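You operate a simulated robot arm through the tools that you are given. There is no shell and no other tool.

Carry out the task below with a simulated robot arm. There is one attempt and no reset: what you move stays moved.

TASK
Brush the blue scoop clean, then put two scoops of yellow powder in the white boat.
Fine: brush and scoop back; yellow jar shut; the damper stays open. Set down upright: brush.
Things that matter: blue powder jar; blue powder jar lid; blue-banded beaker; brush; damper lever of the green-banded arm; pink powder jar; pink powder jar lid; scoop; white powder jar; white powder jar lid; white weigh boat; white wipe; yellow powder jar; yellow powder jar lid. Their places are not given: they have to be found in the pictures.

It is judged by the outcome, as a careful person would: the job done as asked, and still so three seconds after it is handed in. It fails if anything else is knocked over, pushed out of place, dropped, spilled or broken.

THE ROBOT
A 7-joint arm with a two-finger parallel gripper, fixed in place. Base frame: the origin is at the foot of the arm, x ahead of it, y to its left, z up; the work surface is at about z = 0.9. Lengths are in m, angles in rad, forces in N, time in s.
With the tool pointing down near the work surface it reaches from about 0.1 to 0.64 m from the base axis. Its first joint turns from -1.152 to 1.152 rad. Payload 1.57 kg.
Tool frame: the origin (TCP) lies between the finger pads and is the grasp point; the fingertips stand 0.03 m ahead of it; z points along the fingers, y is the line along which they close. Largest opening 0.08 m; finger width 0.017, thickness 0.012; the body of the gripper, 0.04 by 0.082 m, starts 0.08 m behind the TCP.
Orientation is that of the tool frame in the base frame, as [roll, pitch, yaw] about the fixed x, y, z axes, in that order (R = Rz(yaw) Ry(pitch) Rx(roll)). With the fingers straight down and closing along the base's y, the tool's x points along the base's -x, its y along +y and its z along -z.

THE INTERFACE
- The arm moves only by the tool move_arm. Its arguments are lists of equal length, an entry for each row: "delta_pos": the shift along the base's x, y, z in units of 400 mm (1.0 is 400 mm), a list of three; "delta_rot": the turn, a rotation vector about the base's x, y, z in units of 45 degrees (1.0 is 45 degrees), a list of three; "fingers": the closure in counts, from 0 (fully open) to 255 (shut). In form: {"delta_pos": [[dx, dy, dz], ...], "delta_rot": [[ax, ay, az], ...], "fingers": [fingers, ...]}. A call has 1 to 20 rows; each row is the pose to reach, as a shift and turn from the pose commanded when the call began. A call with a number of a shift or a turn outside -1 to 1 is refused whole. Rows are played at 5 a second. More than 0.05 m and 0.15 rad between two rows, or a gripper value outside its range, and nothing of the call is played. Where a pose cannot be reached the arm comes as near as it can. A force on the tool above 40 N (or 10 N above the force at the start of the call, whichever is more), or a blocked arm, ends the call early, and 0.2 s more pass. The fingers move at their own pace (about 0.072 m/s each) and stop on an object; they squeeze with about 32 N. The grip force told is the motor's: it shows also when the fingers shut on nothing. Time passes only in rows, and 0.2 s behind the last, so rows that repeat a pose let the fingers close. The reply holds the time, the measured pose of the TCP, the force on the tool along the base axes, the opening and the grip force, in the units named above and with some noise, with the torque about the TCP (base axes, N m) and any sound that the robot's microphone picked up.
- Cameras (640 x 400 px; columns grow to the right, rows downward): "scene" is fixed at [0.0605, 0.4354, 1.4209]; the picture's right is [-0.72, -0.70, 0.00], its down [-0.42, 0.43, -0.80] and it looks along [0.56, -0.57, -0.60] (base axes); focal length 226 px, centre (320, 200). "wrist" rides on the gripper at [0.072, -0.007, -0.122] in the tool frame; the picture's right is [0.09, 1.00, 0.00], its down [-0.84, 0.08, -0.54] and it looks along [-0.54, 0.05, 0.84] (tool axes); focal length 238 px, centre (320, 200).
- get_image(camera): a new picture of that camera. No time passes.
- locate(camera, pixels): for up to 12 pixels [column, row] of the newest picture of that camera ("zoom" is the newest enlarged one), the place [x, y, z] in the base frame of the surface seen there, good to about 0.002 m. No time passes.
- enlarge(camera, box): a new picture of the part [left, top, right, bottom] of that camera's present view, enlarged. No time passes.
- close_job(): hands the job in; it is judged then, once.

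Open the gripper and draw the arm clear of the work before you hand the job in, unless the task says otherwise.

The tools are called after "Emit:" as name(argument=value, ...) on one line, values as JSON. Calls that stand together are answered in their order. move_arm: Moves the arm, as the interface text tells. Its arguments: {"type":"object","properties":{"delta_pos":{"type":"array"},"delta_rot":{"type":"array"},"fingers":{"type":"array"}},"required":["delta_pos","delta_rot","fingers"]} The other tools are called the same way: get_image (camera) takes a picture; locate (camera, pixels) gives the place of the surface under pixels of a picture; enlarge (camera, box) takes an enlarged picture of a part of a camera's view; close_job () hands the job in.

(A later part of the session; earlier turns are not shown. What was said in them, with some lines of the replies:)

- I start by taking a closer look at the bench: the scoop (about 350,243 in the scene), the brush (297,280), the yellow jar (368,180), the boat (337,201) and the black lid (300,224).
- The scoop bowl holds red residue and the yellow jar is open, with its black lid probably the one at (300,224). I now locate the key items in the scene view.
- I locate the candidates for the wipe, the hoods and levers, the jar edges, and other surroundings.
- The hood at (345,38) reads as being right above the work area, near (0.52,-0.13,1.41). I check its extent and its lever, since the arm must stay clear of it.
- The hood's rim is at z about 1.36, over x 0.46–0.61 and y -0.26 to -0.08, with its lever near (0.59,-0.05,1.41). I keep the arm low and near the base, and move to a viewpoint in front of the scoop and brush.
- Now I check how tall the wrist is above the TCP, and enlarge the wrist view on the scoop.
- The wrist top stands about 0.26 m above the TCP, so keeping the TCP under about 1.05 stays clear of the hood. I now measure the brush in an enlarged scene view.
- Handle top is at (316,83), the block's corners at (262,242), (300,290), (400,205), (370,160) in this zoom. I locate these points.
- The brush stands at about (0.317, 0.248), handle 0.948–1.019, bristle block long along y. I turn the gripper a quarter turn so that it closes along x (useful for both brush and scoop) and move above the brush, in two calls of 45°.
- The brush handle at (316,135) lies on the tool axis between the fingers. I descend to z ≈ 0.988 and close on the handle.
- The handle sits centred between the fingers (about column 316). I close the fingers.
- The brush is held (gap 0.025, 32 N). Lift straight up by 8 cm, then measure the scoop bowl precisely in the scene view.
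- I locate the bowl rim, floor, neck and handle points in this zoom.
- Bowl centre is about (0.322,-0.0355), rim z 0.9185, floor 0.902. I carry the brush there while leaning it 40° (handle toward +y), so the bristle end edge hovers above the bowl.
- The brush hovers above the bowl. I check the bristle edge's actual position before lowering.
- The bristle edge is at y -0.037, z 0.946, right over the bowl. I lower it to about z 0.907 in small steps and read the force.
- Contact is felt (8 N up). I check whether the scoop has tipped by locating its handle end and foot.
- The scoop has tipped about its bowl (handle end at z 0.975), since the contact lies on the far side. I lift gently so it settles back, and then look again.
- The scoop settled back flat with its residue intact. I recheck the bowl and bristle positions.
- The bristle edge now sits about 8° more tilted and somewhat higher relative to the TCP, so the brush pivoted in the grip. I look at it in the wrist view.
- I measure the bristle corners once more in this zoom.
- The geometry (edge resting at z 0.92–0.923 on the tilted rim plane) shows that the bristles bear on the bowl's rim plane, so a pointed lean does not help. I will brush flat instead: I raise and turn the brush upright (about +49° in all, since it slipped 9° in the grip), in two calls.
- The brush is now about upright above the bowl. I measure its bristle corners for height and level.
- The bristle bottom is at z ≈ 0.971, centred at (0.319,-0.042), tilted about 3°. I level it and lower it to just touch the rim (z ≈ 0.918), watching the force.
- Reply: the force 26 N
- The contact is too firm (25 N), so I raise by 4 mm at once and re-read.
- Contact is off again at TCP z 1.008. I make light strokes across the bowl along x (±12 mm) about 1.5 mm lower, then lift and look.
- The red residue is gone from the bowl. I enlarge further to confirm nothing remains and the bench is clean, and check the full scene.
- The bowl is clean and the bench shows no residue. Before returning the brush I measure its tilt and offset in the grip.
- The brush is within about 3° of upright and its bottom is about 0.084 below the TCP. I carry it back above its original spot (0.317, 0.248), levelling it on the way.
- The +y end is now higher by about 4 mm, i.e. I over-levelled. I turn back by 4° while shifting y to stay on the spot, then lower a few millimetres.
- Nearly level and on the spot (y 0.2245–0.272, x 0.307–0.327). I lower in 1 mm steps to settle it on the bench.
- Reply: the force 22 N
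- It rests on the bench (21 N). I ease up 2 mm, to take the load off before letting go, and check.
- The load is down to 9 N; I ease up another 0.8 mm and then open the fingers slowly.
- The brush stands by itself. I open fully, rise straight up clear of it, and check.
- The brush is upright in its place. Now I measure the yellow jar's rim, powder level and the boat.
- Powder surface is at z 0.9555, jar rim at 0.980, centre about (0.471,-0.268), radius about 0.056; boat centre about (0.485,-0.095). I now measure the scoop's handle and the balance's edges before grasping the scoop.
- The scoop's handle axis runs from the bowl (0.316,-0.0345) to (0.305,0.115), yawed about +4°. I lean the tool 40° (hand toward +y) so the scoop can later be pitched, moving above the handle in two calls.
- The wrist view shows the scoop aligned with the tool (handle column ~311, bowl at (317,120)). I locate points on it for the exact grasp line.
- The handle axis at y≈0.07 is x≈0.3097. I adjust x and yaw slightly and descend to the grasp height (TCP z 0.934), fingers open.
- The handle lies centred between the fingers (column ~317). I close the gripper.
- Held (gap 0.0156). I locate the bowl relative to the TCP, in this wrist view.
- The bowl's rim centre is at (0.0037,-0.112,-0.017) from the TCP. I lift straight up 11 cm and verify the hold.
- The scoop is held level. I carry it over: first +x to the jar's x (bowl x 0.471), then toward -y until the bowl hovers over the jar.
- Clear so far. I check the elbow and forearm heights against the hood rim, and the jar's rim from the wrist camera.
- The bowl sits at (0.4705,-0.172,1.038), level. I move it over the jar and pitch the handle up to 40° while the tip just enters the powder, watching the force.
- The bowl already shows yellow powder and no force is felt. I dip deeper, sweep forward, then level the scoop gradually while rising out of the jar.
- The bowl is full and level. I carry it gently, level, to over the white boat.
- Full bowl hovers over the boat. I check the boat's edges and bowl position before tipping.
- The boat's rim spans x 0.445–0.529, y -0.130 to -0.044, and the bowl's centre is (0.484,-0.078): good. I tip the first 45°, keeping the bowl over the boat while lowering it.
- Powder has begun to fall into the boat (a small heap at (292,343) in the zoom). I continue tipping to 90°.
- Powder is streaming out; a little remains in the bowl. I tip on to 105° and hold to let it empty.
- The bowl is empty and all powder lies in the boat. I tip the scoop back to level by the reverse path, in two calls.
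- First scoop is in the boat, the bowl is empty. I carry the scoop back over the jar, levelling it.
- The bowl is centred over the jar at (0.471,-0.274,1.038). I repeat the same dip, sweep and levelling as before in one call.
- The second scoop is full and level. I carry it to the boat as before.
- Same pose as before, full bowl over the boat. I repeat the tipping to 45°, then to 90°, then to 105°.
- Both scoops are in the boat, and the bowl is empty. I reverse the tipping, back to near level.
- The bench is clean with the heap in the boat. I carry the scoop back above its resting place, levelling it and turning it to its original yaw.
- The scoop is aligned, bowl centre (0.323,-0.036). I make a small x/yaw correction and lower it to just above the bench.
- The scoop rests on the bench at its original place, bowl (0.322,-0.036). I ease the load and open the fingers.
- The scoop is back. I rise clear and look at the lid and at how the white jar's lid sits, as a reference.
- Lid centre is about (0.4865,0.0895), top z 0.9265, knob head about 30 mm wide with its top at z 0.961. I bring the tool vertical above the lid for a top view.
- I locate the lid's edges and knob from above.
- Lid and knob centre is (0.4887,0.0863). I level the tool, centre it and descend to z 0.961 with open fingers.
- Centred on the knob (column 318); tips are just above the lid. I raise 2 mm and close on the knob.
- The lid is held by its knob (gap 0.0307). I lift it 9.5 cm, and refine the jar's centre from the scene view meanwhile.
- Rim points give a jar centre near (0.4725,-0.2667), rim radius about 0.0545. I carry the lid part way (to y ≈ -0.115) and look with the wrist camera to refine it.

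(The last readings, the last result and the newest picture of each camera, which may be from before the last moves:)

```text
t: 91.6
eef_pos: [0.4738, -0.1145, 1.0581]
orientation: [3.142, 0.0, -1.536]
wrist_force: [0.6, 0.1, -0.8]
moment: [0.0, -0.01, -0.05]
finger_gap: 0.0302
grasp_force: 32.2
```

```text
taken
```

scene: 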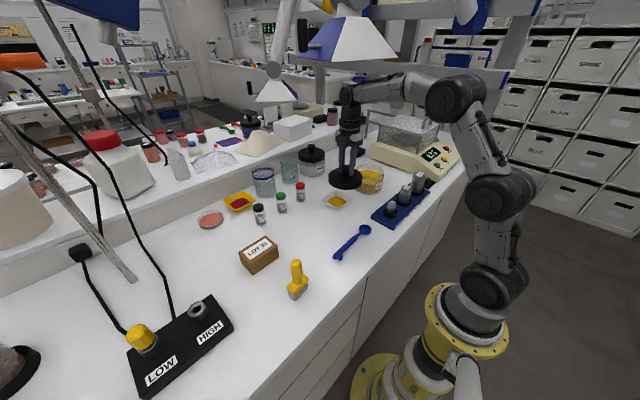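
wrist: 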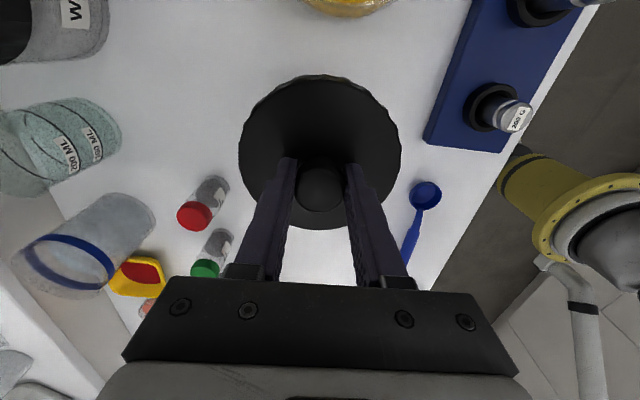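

Only the jar's edge shows. I advance to y ≈ -0.18 (lid still above rim height) for a view of the jar's two sides.

Emit:
move_arm(delta_pos=[[0, -0.06, 0], [0, -0.12, 0], [0, -0.164, 0], [0, -0.164, 0]], delta_rot=[[0, 0, 0], [0, 0, 0], [0, 0, 0], [0, 0, 0]], fingers=[255, 255, 255, 255])

Emit:
enlarge(camera="wrist", box=[200, 0, 440, 150])

Emit:
enlarge(camera="scene", box=[320, 130, 400, 205])

```text
t: 92.6
eef_pos: [0.4723, -0.1794, 1.0586]
orientation: [-3.141, -0.001, -1.534]
wrist_force: [-0.3, -0.2, -0.7]
moment: [0.02, -0.02, 0.02]
finger_gap: 0.0304
grasp_force: 32.0
```

```text
2.67 times, centred on (320, 75) of wrist
```

zoom: 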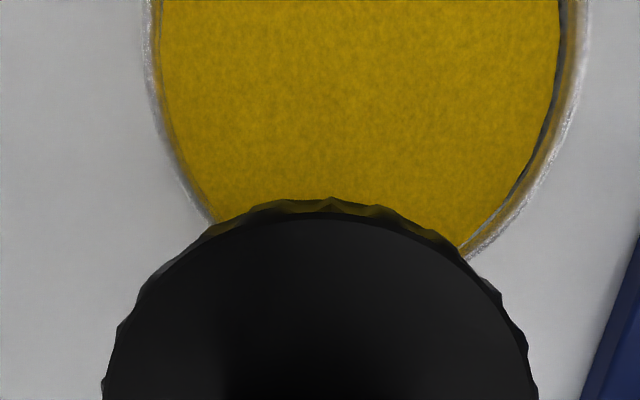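

```text
5.33 times, centred on (360, 168) of scene
```

zoom: 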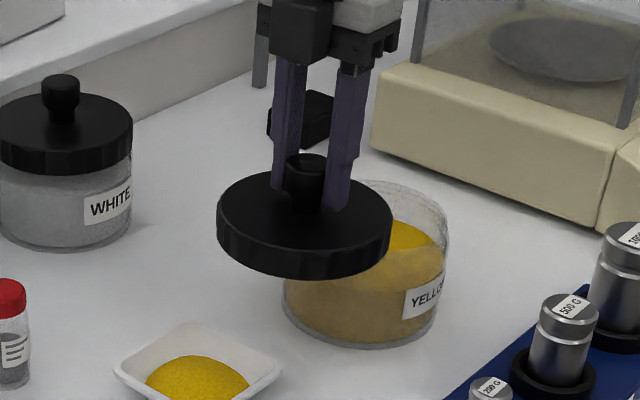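

I locate the rim edges of the yellow jar in the wrist picture, and the white jar's lid heights in the scene picture.

Emit:
locate(camera="zoom", pixels=[[65, 165], [65, 175], [65, 145], [65, 115], [8, 120], [130, 130], [128, 150], [10, 150], [60, 240], [130, 200], [60, 80], [4, 200]])

Emit:
get_image(camera="wrist")

Emit:
locate(camera="wrist", pixels=[[256, 20], [257, 30], [260, 50], [270, 70], [417, 20], [415, 35], [408, 55], [398, 75], [380, 92], [275, 80], [410, 30], [262, 20]])

```text
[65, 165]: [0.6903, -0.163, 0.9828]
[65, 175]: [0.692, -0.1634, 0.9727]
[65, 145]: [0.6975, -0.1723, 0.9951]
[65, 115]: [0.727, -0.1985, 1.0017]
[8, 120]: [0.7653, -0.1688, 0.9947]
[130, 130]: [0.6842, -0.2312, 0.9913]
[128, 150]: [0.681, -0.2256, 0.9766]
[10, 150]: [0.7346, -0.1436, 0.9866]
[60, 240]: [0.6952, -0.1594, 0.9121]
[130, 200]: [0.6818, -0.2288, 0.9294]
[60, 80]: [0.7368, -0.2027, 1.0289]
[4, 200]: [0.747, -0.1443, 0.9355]
```

```text
taken
```

wrist: 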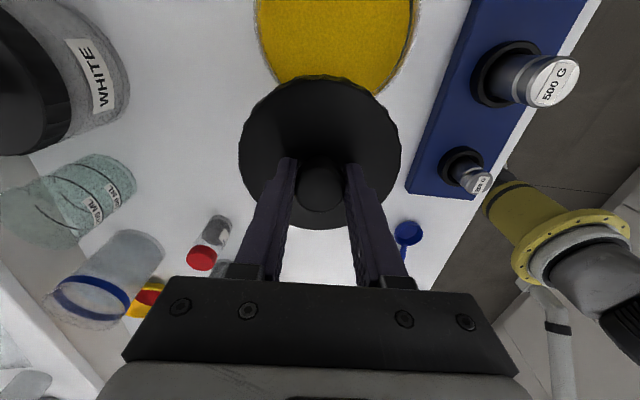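

```text
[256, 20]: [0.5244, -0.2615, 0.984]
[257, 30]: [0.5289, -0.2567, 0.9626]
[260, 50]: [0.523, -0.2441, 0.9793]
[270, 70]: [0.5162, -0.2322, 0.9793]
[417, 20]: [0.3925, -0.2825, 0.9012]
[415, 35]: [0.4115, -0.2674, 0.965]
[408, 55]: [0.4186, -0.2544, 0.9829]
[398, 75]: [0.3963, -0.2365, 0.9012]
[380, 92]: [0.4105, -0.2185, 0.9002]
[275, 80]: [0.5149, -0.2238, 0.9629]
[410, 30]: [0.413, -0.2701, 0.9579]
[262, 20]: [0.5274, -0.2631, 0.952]
```

The white jar's lid skirt reaches down to z ≈ 0.972 (top about 0.999), so a seated lid overlaps the rim by about 8 mm. I now check the held lid's centre relative to the TCP.

Emit:
locate(camera="wrist", pixels=[[243, 150], [396, 150], [320, 82], [320, 226], [262, 105], [378, 105], [262, 200], [378, 200], [320, 185], [320, 205], [299, 190], [341, 190]])

```text
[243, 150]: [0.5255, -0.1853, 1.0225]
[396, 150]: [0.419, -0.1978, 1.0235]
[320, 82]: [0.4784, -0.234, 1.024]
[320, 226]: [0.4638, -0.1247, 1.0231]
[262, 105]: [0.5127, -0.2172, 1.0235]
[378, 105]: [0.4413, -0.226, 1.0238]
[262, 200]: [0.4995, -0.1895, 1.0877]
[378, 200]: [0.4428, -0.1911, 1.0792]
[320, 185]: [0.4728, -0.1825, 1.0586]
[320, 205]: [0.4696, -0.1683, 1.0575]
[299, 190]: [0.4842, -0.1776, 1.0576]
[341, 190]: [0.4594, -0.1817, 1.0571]
```

The lid hangs level (z 1.0235 all round), its centre about 1 mm from the TCP. I move it over the jar centre and check from the scene camera.

Emit:
move_arm(delta_pos=[[0, -0.06, 0], [0.001, -0.12, 0], [0.002, -0.18, 0], [0.002, -0.218, 0], [0.002, -0.218, 0]], delta_rot=[[0, 0, 0], [0, 0, 0], [0, 0, 0], [0, 0, 0], [0, 0, 0]], fingers=[255, 255, 255, 255, 255])

Emit:
enlarge(camera="scene", box=[335, 120, 405, 205])

Emit:
get_image(camera="scene")

Emit:
get_image(camera="wrist")

```text
t: 93.8
eef_pos: [0.4746, -0.266, 1.0594]
orientation: [-3.141, -0.001, -1.534]
wrist_force: [-0.3, 0.8, -0.8]
moment: [0.01, -0.02, 0.02]
finger_gap: 0.0303
grasp_force: 32.0
```

```text
4.71 times, centred on (370, 162) of scene
```

zoom: 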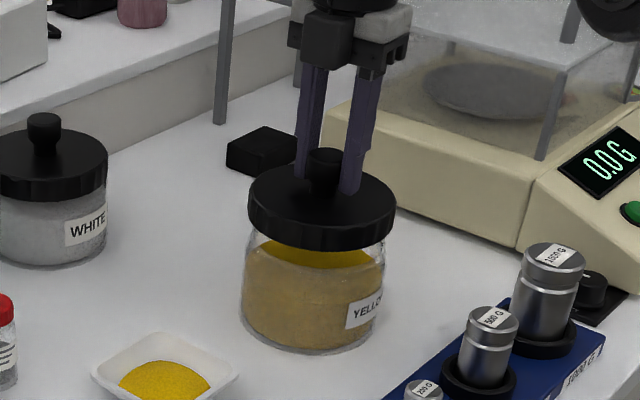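

```text
taken
```

scene: 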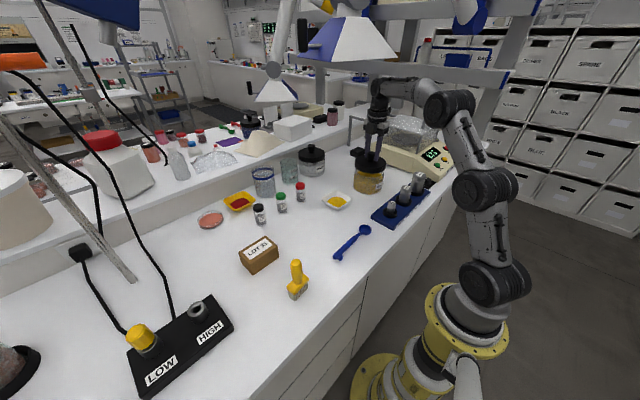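

```text
taken
```

wrist: 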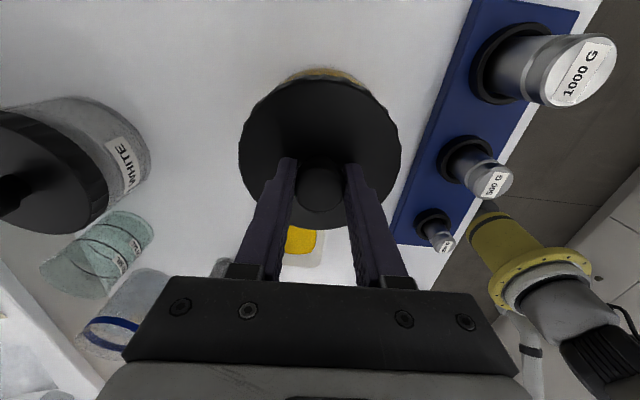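

The lid looks concentric with the jar. I lower it slowly to where the skirt should begin to overlap, watching the force.

Emit:
move_arm(delta_pos=[[-0.001, -0.001, -0.012], [-0.001, -0.001, -0.024], [-0.001, -0.001, -0.034], [-0.001, -0.001, -0.04], [-0.001, -0.001, -0.04]], delta_rot=[[0, 0, 0], [0, 0, 0], [0, 0, 0], [0, 0, 0], [0, 0, 0]], fingers=[255, 255, 255, 255, 255])

Emit:
enlarge(camera="scene", box=[335, 130, 405, 205])

```text
t: 95.0
eef_pos: [0.4734, -0.2671, 1.0421]
orientation: [3.141, -0.001, -1.534]
wrist_force: [0.2, 0.1, -1.3]
moment: [-0.01, 0.02, 0.0]
finger_gap: 0.0304
grasp_force: 31.5
```

```text
5.33 times, centred on (370, 168) of scene
```

zoom: 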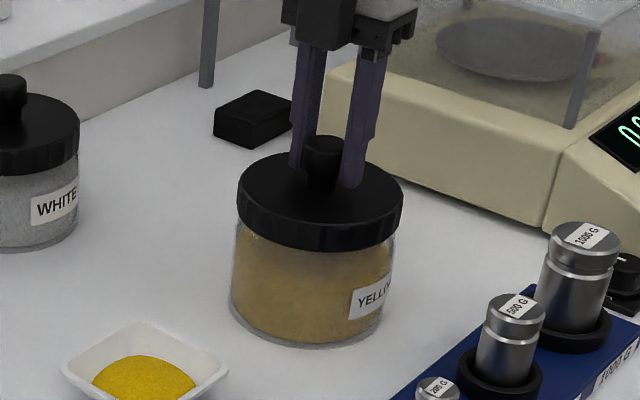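

Lid bottom is at about z 0.979 with no contact force, so the skirt is passing the rim. I continue in 1 mm steps.

Emit:
move_arm(delta_pos=[[0, 0, -0.0025], [0, 0, -0.005], [0, 0, -0.0075], [0, 0, -0.01], [0, 0, -0.0125], [0, 0, -0.0125]], delta_rot=[[0, 0, 0], [0, 0, 0], [0, 0, 0], [0, 0, 0], [0, 0, 0], [0, 0, 0]], fingers=[255, 255, 255, 255, 255, 255])

Emit:
enlarge(camera="scene", box=[335, 130, 405, 205])

```text
t: 96.4
eef_pos: [0.4732, -0.2678, 1.0354]
orientation: [3.141, -0.001, -1.535]
wrist_force: [-0.7, -1.3, -1.1]
moment: [0.02, 0.02, -0.03]
finger_gap: 0.0304
grasp_force: 31.9
```

```text
5.33 times, centred on (370, 168) of scene
```

zoom: 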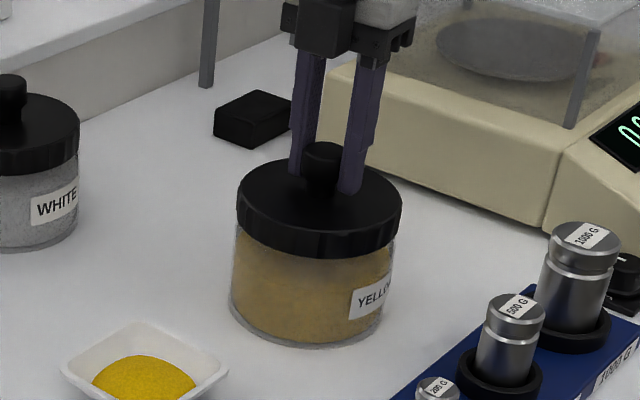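

Now at the expected seating height with no force yet. I lower 1 mm at a time until light contact.

Emit:
move_arm(delta_pos=[[0, 0, -0.002], [0, 0, -0.004], [0, 0, -0.006], [0, 0, -0.006]], delta_rot=[[0, 0, 0], [0, 0, 0], [0, 0, 0], [0, 0, 0]], fingers=[255, 255, 255, 255])

```text
t: 97.4
eef_pos: [0.4738, -0.2676, 1.0352]
orientation: [-3.142, -0.002, -1.532]
wrist_force: [-0.4, 0.5, 0.1]
moment: [0.0, 0.0, 0.0]
finger_gap: 0.0302
grasp_force: 31.7
```

Emit:
move_arm(delta_pos=[[0, 0, -0.0025], [0, 0, -0.005], [0, 0, -0.005]], delta_rot=[[0, 0, 0], [0, 0, 0], [0, 0, 0]], fingers=[255, 255, 255])

```text
t: 98.2
eef_pos: [0.4734, -0.267, 1.0322]
orientation: [3.139, 0.0, -1.535]
wrist_force: [0.0, 0.5, -0.4]
moment: [-0.02, -0.01, -0.03]
finger_gap: 0.0305
grasp_force: 31.9
```

Still free. I lower further in 1 mm steps.

Emit:
move_arm(delta_pos=[[0, 0, -0.0025], [0, 0, -0.005], [0, 0, -0.0075], [0, 0, -0.0075]], delta_rot=[[0, 0, 0], [0, 0, 0], [0, 0, 0], [0, 0, 0]], fingers=[255, 255, 255, 255])

Emit:
enlarge(camera="scene", box=[335, 130, 405, 205])

```text
t: 99.2
eef_pos: [0.4734, -0.2669, 1.0316]
orientation: [-3.139, -0.002, -1.533]
wrist_force: [-1.1, 0.4, 8.6]
moment: [0.28, 0.53, -0.02]
finger_gap: 0.0306
grasp_force: 32.1
```

```text
5.33 times, centred on (370, 168) of scene
```

zoom: 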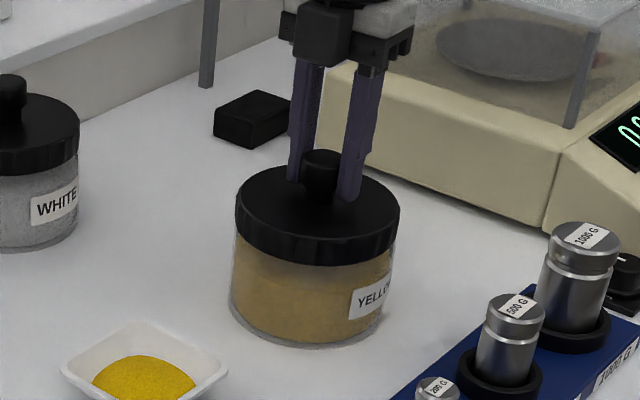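

Light contact at TCP z 1.0316, lid top about z 0.996, the same as the white jar's lid. I check the lid is level by locating its top around the edge.

Emit:
get_image(camera="wrist")

Emit:
locate(camera="wrist", pixels=[[243, 150], [396, 150], [320, 84], [320, 224], [262, 105], [378, 105]])

Emit:
locate(camera="zoom", pixels=[[245, 205], [395, 200], [330, 235], [330, 263], [290, 262], [370, 258], [320, 160], [60, 150], [20, 110]])

```text
taken
```

wrist: 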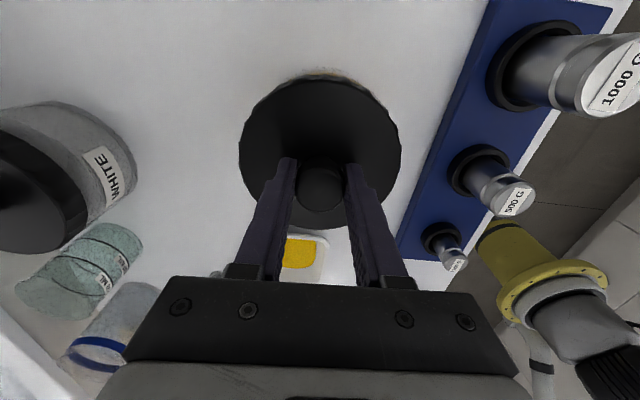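

```text
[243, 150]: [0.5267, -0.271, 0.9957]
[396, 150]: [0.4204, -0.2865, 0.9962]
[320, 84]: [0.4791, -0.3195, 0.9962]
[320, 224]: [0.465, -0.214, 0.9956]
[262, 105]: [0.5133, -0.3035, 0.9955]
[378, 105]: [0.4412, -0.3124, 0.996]
```

```text
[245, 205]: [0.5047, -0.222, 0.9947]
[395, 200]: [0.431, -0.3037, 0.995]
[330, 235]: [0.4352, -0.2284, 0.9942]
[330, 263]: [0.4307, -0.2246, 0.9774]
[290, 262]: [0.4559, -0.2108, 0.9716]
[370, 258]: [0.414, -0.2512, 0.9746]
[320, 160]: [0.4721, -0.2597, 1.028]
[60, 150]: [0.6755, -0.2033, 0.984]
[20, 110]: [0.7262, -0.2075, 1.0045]
```

The lid is level at z 0.996, seated like the white jar's. I ease the load a little and open the fingers.

Emit:
move_arm(delta_pos=[[0, 0, 0.003], [0, 0, 0.003], [0, 0, 0.003], [0, 0, 0.003], [0, 0, 0.003], [0, 0, 0.003], [0, 0, 0.003]], delta_rot=[[0, 0, 0], [0, 0, 0], [0, 0, 0], [0, 0, 0], [0, 0, 0], [0, 0, 0], [0, 0, 0]], fingers=[255, 255, 150, 130, 100, 60, 0])

Emit:
get_image(camera="wrist")

Emit:
enlarge(camera="scene", box=[335, 130, 405, 205])

```text
t: 100.8
eef_pos: [0.473, -0.2678, 1.0318]
orientation: [-3.14, 0.001, -1.535]
wrist_force: [-0.7, -0.1, -0.3]
moment: [0.01, 0.04, -0.02]
finger_gap: 0.0802
grasp_force: 0.0
```

```text
taken
```

wrist: 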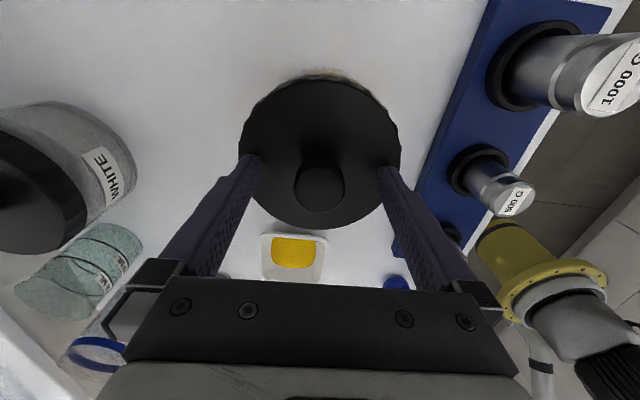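

```text
5.33 times, centred on (370, 168) of scene
```

zoom: 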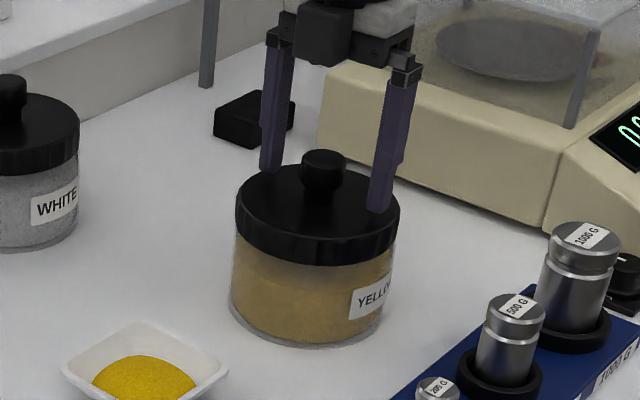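

The lid sits on the jar and the knob is free. I raise 2 cm and withdraw along +y (fingers straddle the knob in x), then back toward the base.

Emit:
move_arm(delta_pos=[[0, 0, 0.025], [0, 0, 0.05], [0, 0.05, 0.05], [0, 0.12, 0.05], [0, 0.2, 0.05], [0, 0.28, 0.05], [0, 0.36, 0.05], [0, 0.44, 0.05], [-0.06, 0.5, 0.05], [-0.14, 0.52, 0.05], [-0.22, 0.52, 0.06], [-0.3, 0.52, 0.1], [-0.36, 0.52, 0.16], [-0.4, 0.52, 0.24], [-0.42, 0.52, 0.32], [-0.42, 0.52, 0.4], [-0.42, 0.52, 0.4]], delta_rot=[[0, 0, 0], [0, 0, 0], [0, 0, 0], [0, 0, 0], [0, 0, 0], [0, 0, 0], [0, 0, 0], [0, 0, 0], [0, 0, 0], [0, 0, 0], [0, 0, 0], [0, 0, 0], [0, 0, 0], [0, 0, 0], [0, 0, 0], [0, 0, 0], [0, 0, 0]], fingers=[0, 0, 0, 0, 0, 0, 0, 0, 0, 0, 0, 0, 0, 0, 0, 0, 0])

Emit:
get_image(camera="scene")

Emit:
get_image(camera="wrist")

Emit:
enlarge(camera="scene", box=[180, 130, 460, 305])

```text
t: 104.4
eef_pos: [0.3045, -0.0596, 1.1914]
orientation: [-3.141, 0.0, -1.535]
wrist_force: [0.8, 0.1, 0.2]
moment: [-0.01, -0.01, 0.0]
finger_gap: 0.08
grasp_force: 0.0
```

```text
taken
```

scene: 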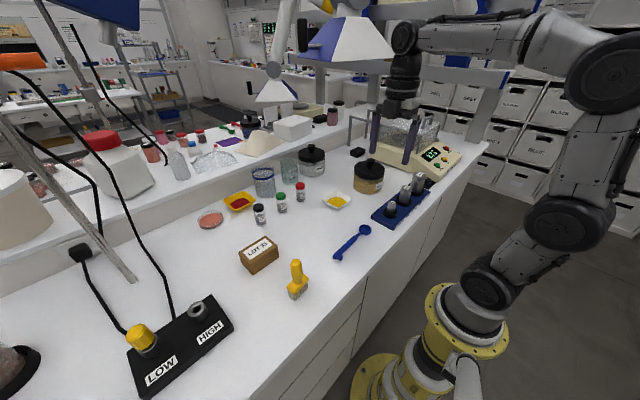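

```text
taken
```

wrist: 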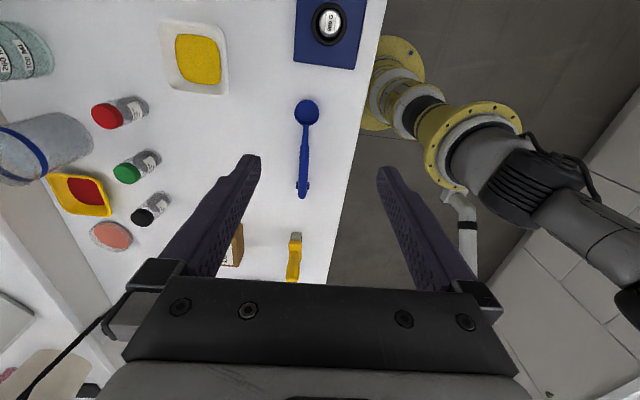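

```text
2.29 times, centred on (320, 218) of scene
```

zoom: 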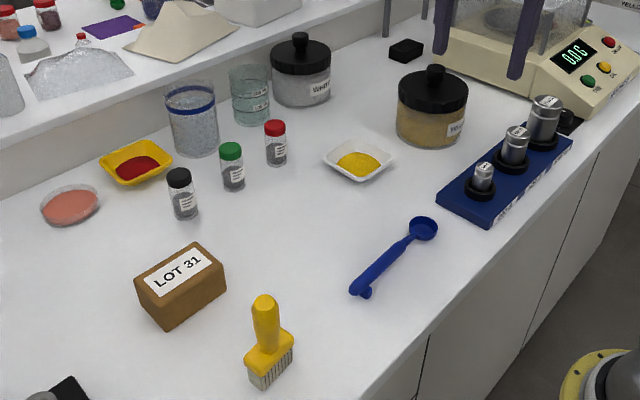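

Everything looks in place: the jar is shut, the boat filled, the scoop and brush back. I make final close checks of the scoop, brush, boat and hood lever.

Emit:
enlarge(camera="scene", box=[328, 210, 392, 270])

Emit:
locate(camera="zoom", pixels=[[310, 128], [393, 126], [352, 103], [350, 149], [285, 180], [210, 240], [150, 298], [175, 318]])

Emit:
enlarge(camera="scene", box=[264, 250, 328, 310])

Emit:
enlarge(camera="scene", box=[290, 0, 410, 75])

Emit:
enlarge(camera="scene", box=[310, 145, 400, 215])

```text
6.67 times, centred on (360, 240) of scene
```

zoom: 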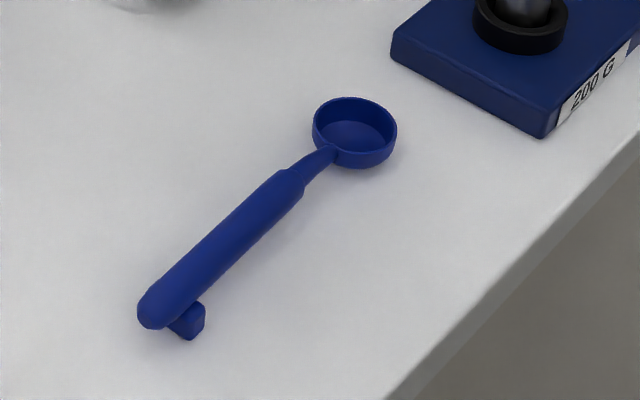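

```text
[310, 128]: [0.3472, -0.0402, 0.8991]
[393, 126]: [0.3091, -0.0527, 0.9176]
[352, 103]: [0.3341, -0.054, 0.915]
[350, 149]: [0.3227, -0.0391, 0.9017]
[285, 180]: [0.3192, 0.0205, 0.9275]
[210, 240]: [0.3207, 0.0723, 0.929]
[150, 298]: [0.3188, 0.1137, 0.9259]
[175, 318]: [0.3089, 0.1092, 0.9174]
```

```text
6.67 times, centred on (296, 280) of scene
```

zoom: 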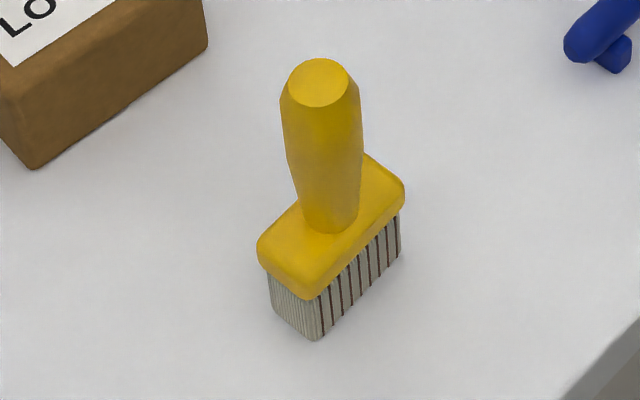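

```text
5.33 times, centred on (350, 38) of scene
```

zoom: 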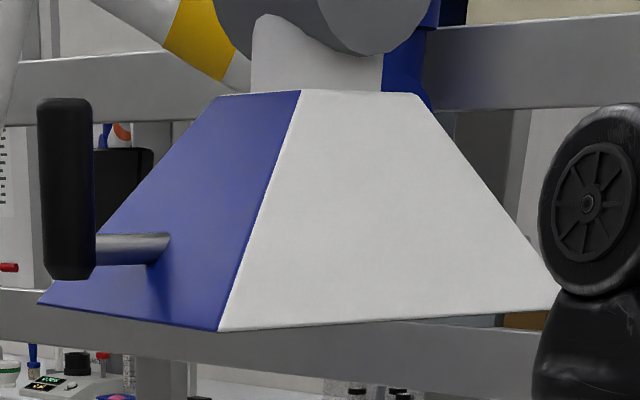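

```text
5.71 times, centred on (355, 180) of scene
```

zoom: 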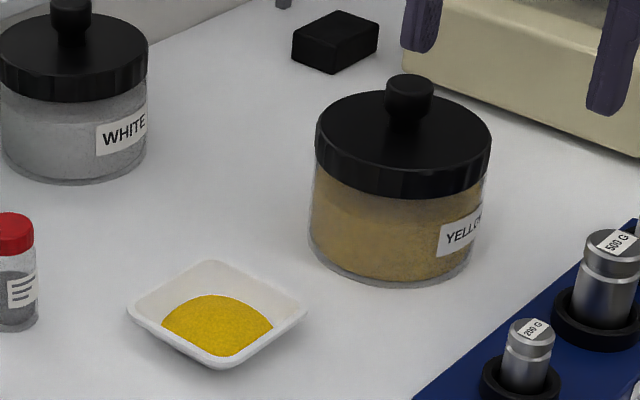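

The scoop is clean and back in place, the brush stands upright on its spot, and the yellow jar is shut. Two scoops of powder lie in the white boat, and the hood lever in view hasn't moved. The gripper is open and clear of the work, so I hand the job in.

Emit:
close_job()

```text
The job is handed in.
```

I brushed the blue scoop clean, put two full scoops of yellow powder in the white boat, and handed the job in. I don't have the verdict.

- **Scoop:** the red residue is gone from the bowl and no powder shows on the bench. It is back within a few millimetres of where it started. My first brush stroke tipped it briefly, but it settled back flat.
- **Brush:** it stands upright on its bristles in its original spot.
- **Yellow jar:** the black lid is seated level, at the same height as the white jar's lid.
- **Damper:** I did not touch any damper lever. The lever on the hood above the bench looks unchanged, but that arm has a yellow band. I never identified the green-banded arm's lever, so I took "stays open" to mean leave it alone.
- **White wipe:** I did not find it in the pictures and did not use it.

The final pictures show nothing knocked over, shifted or spilled. I left the gripper open and clear of the bench.
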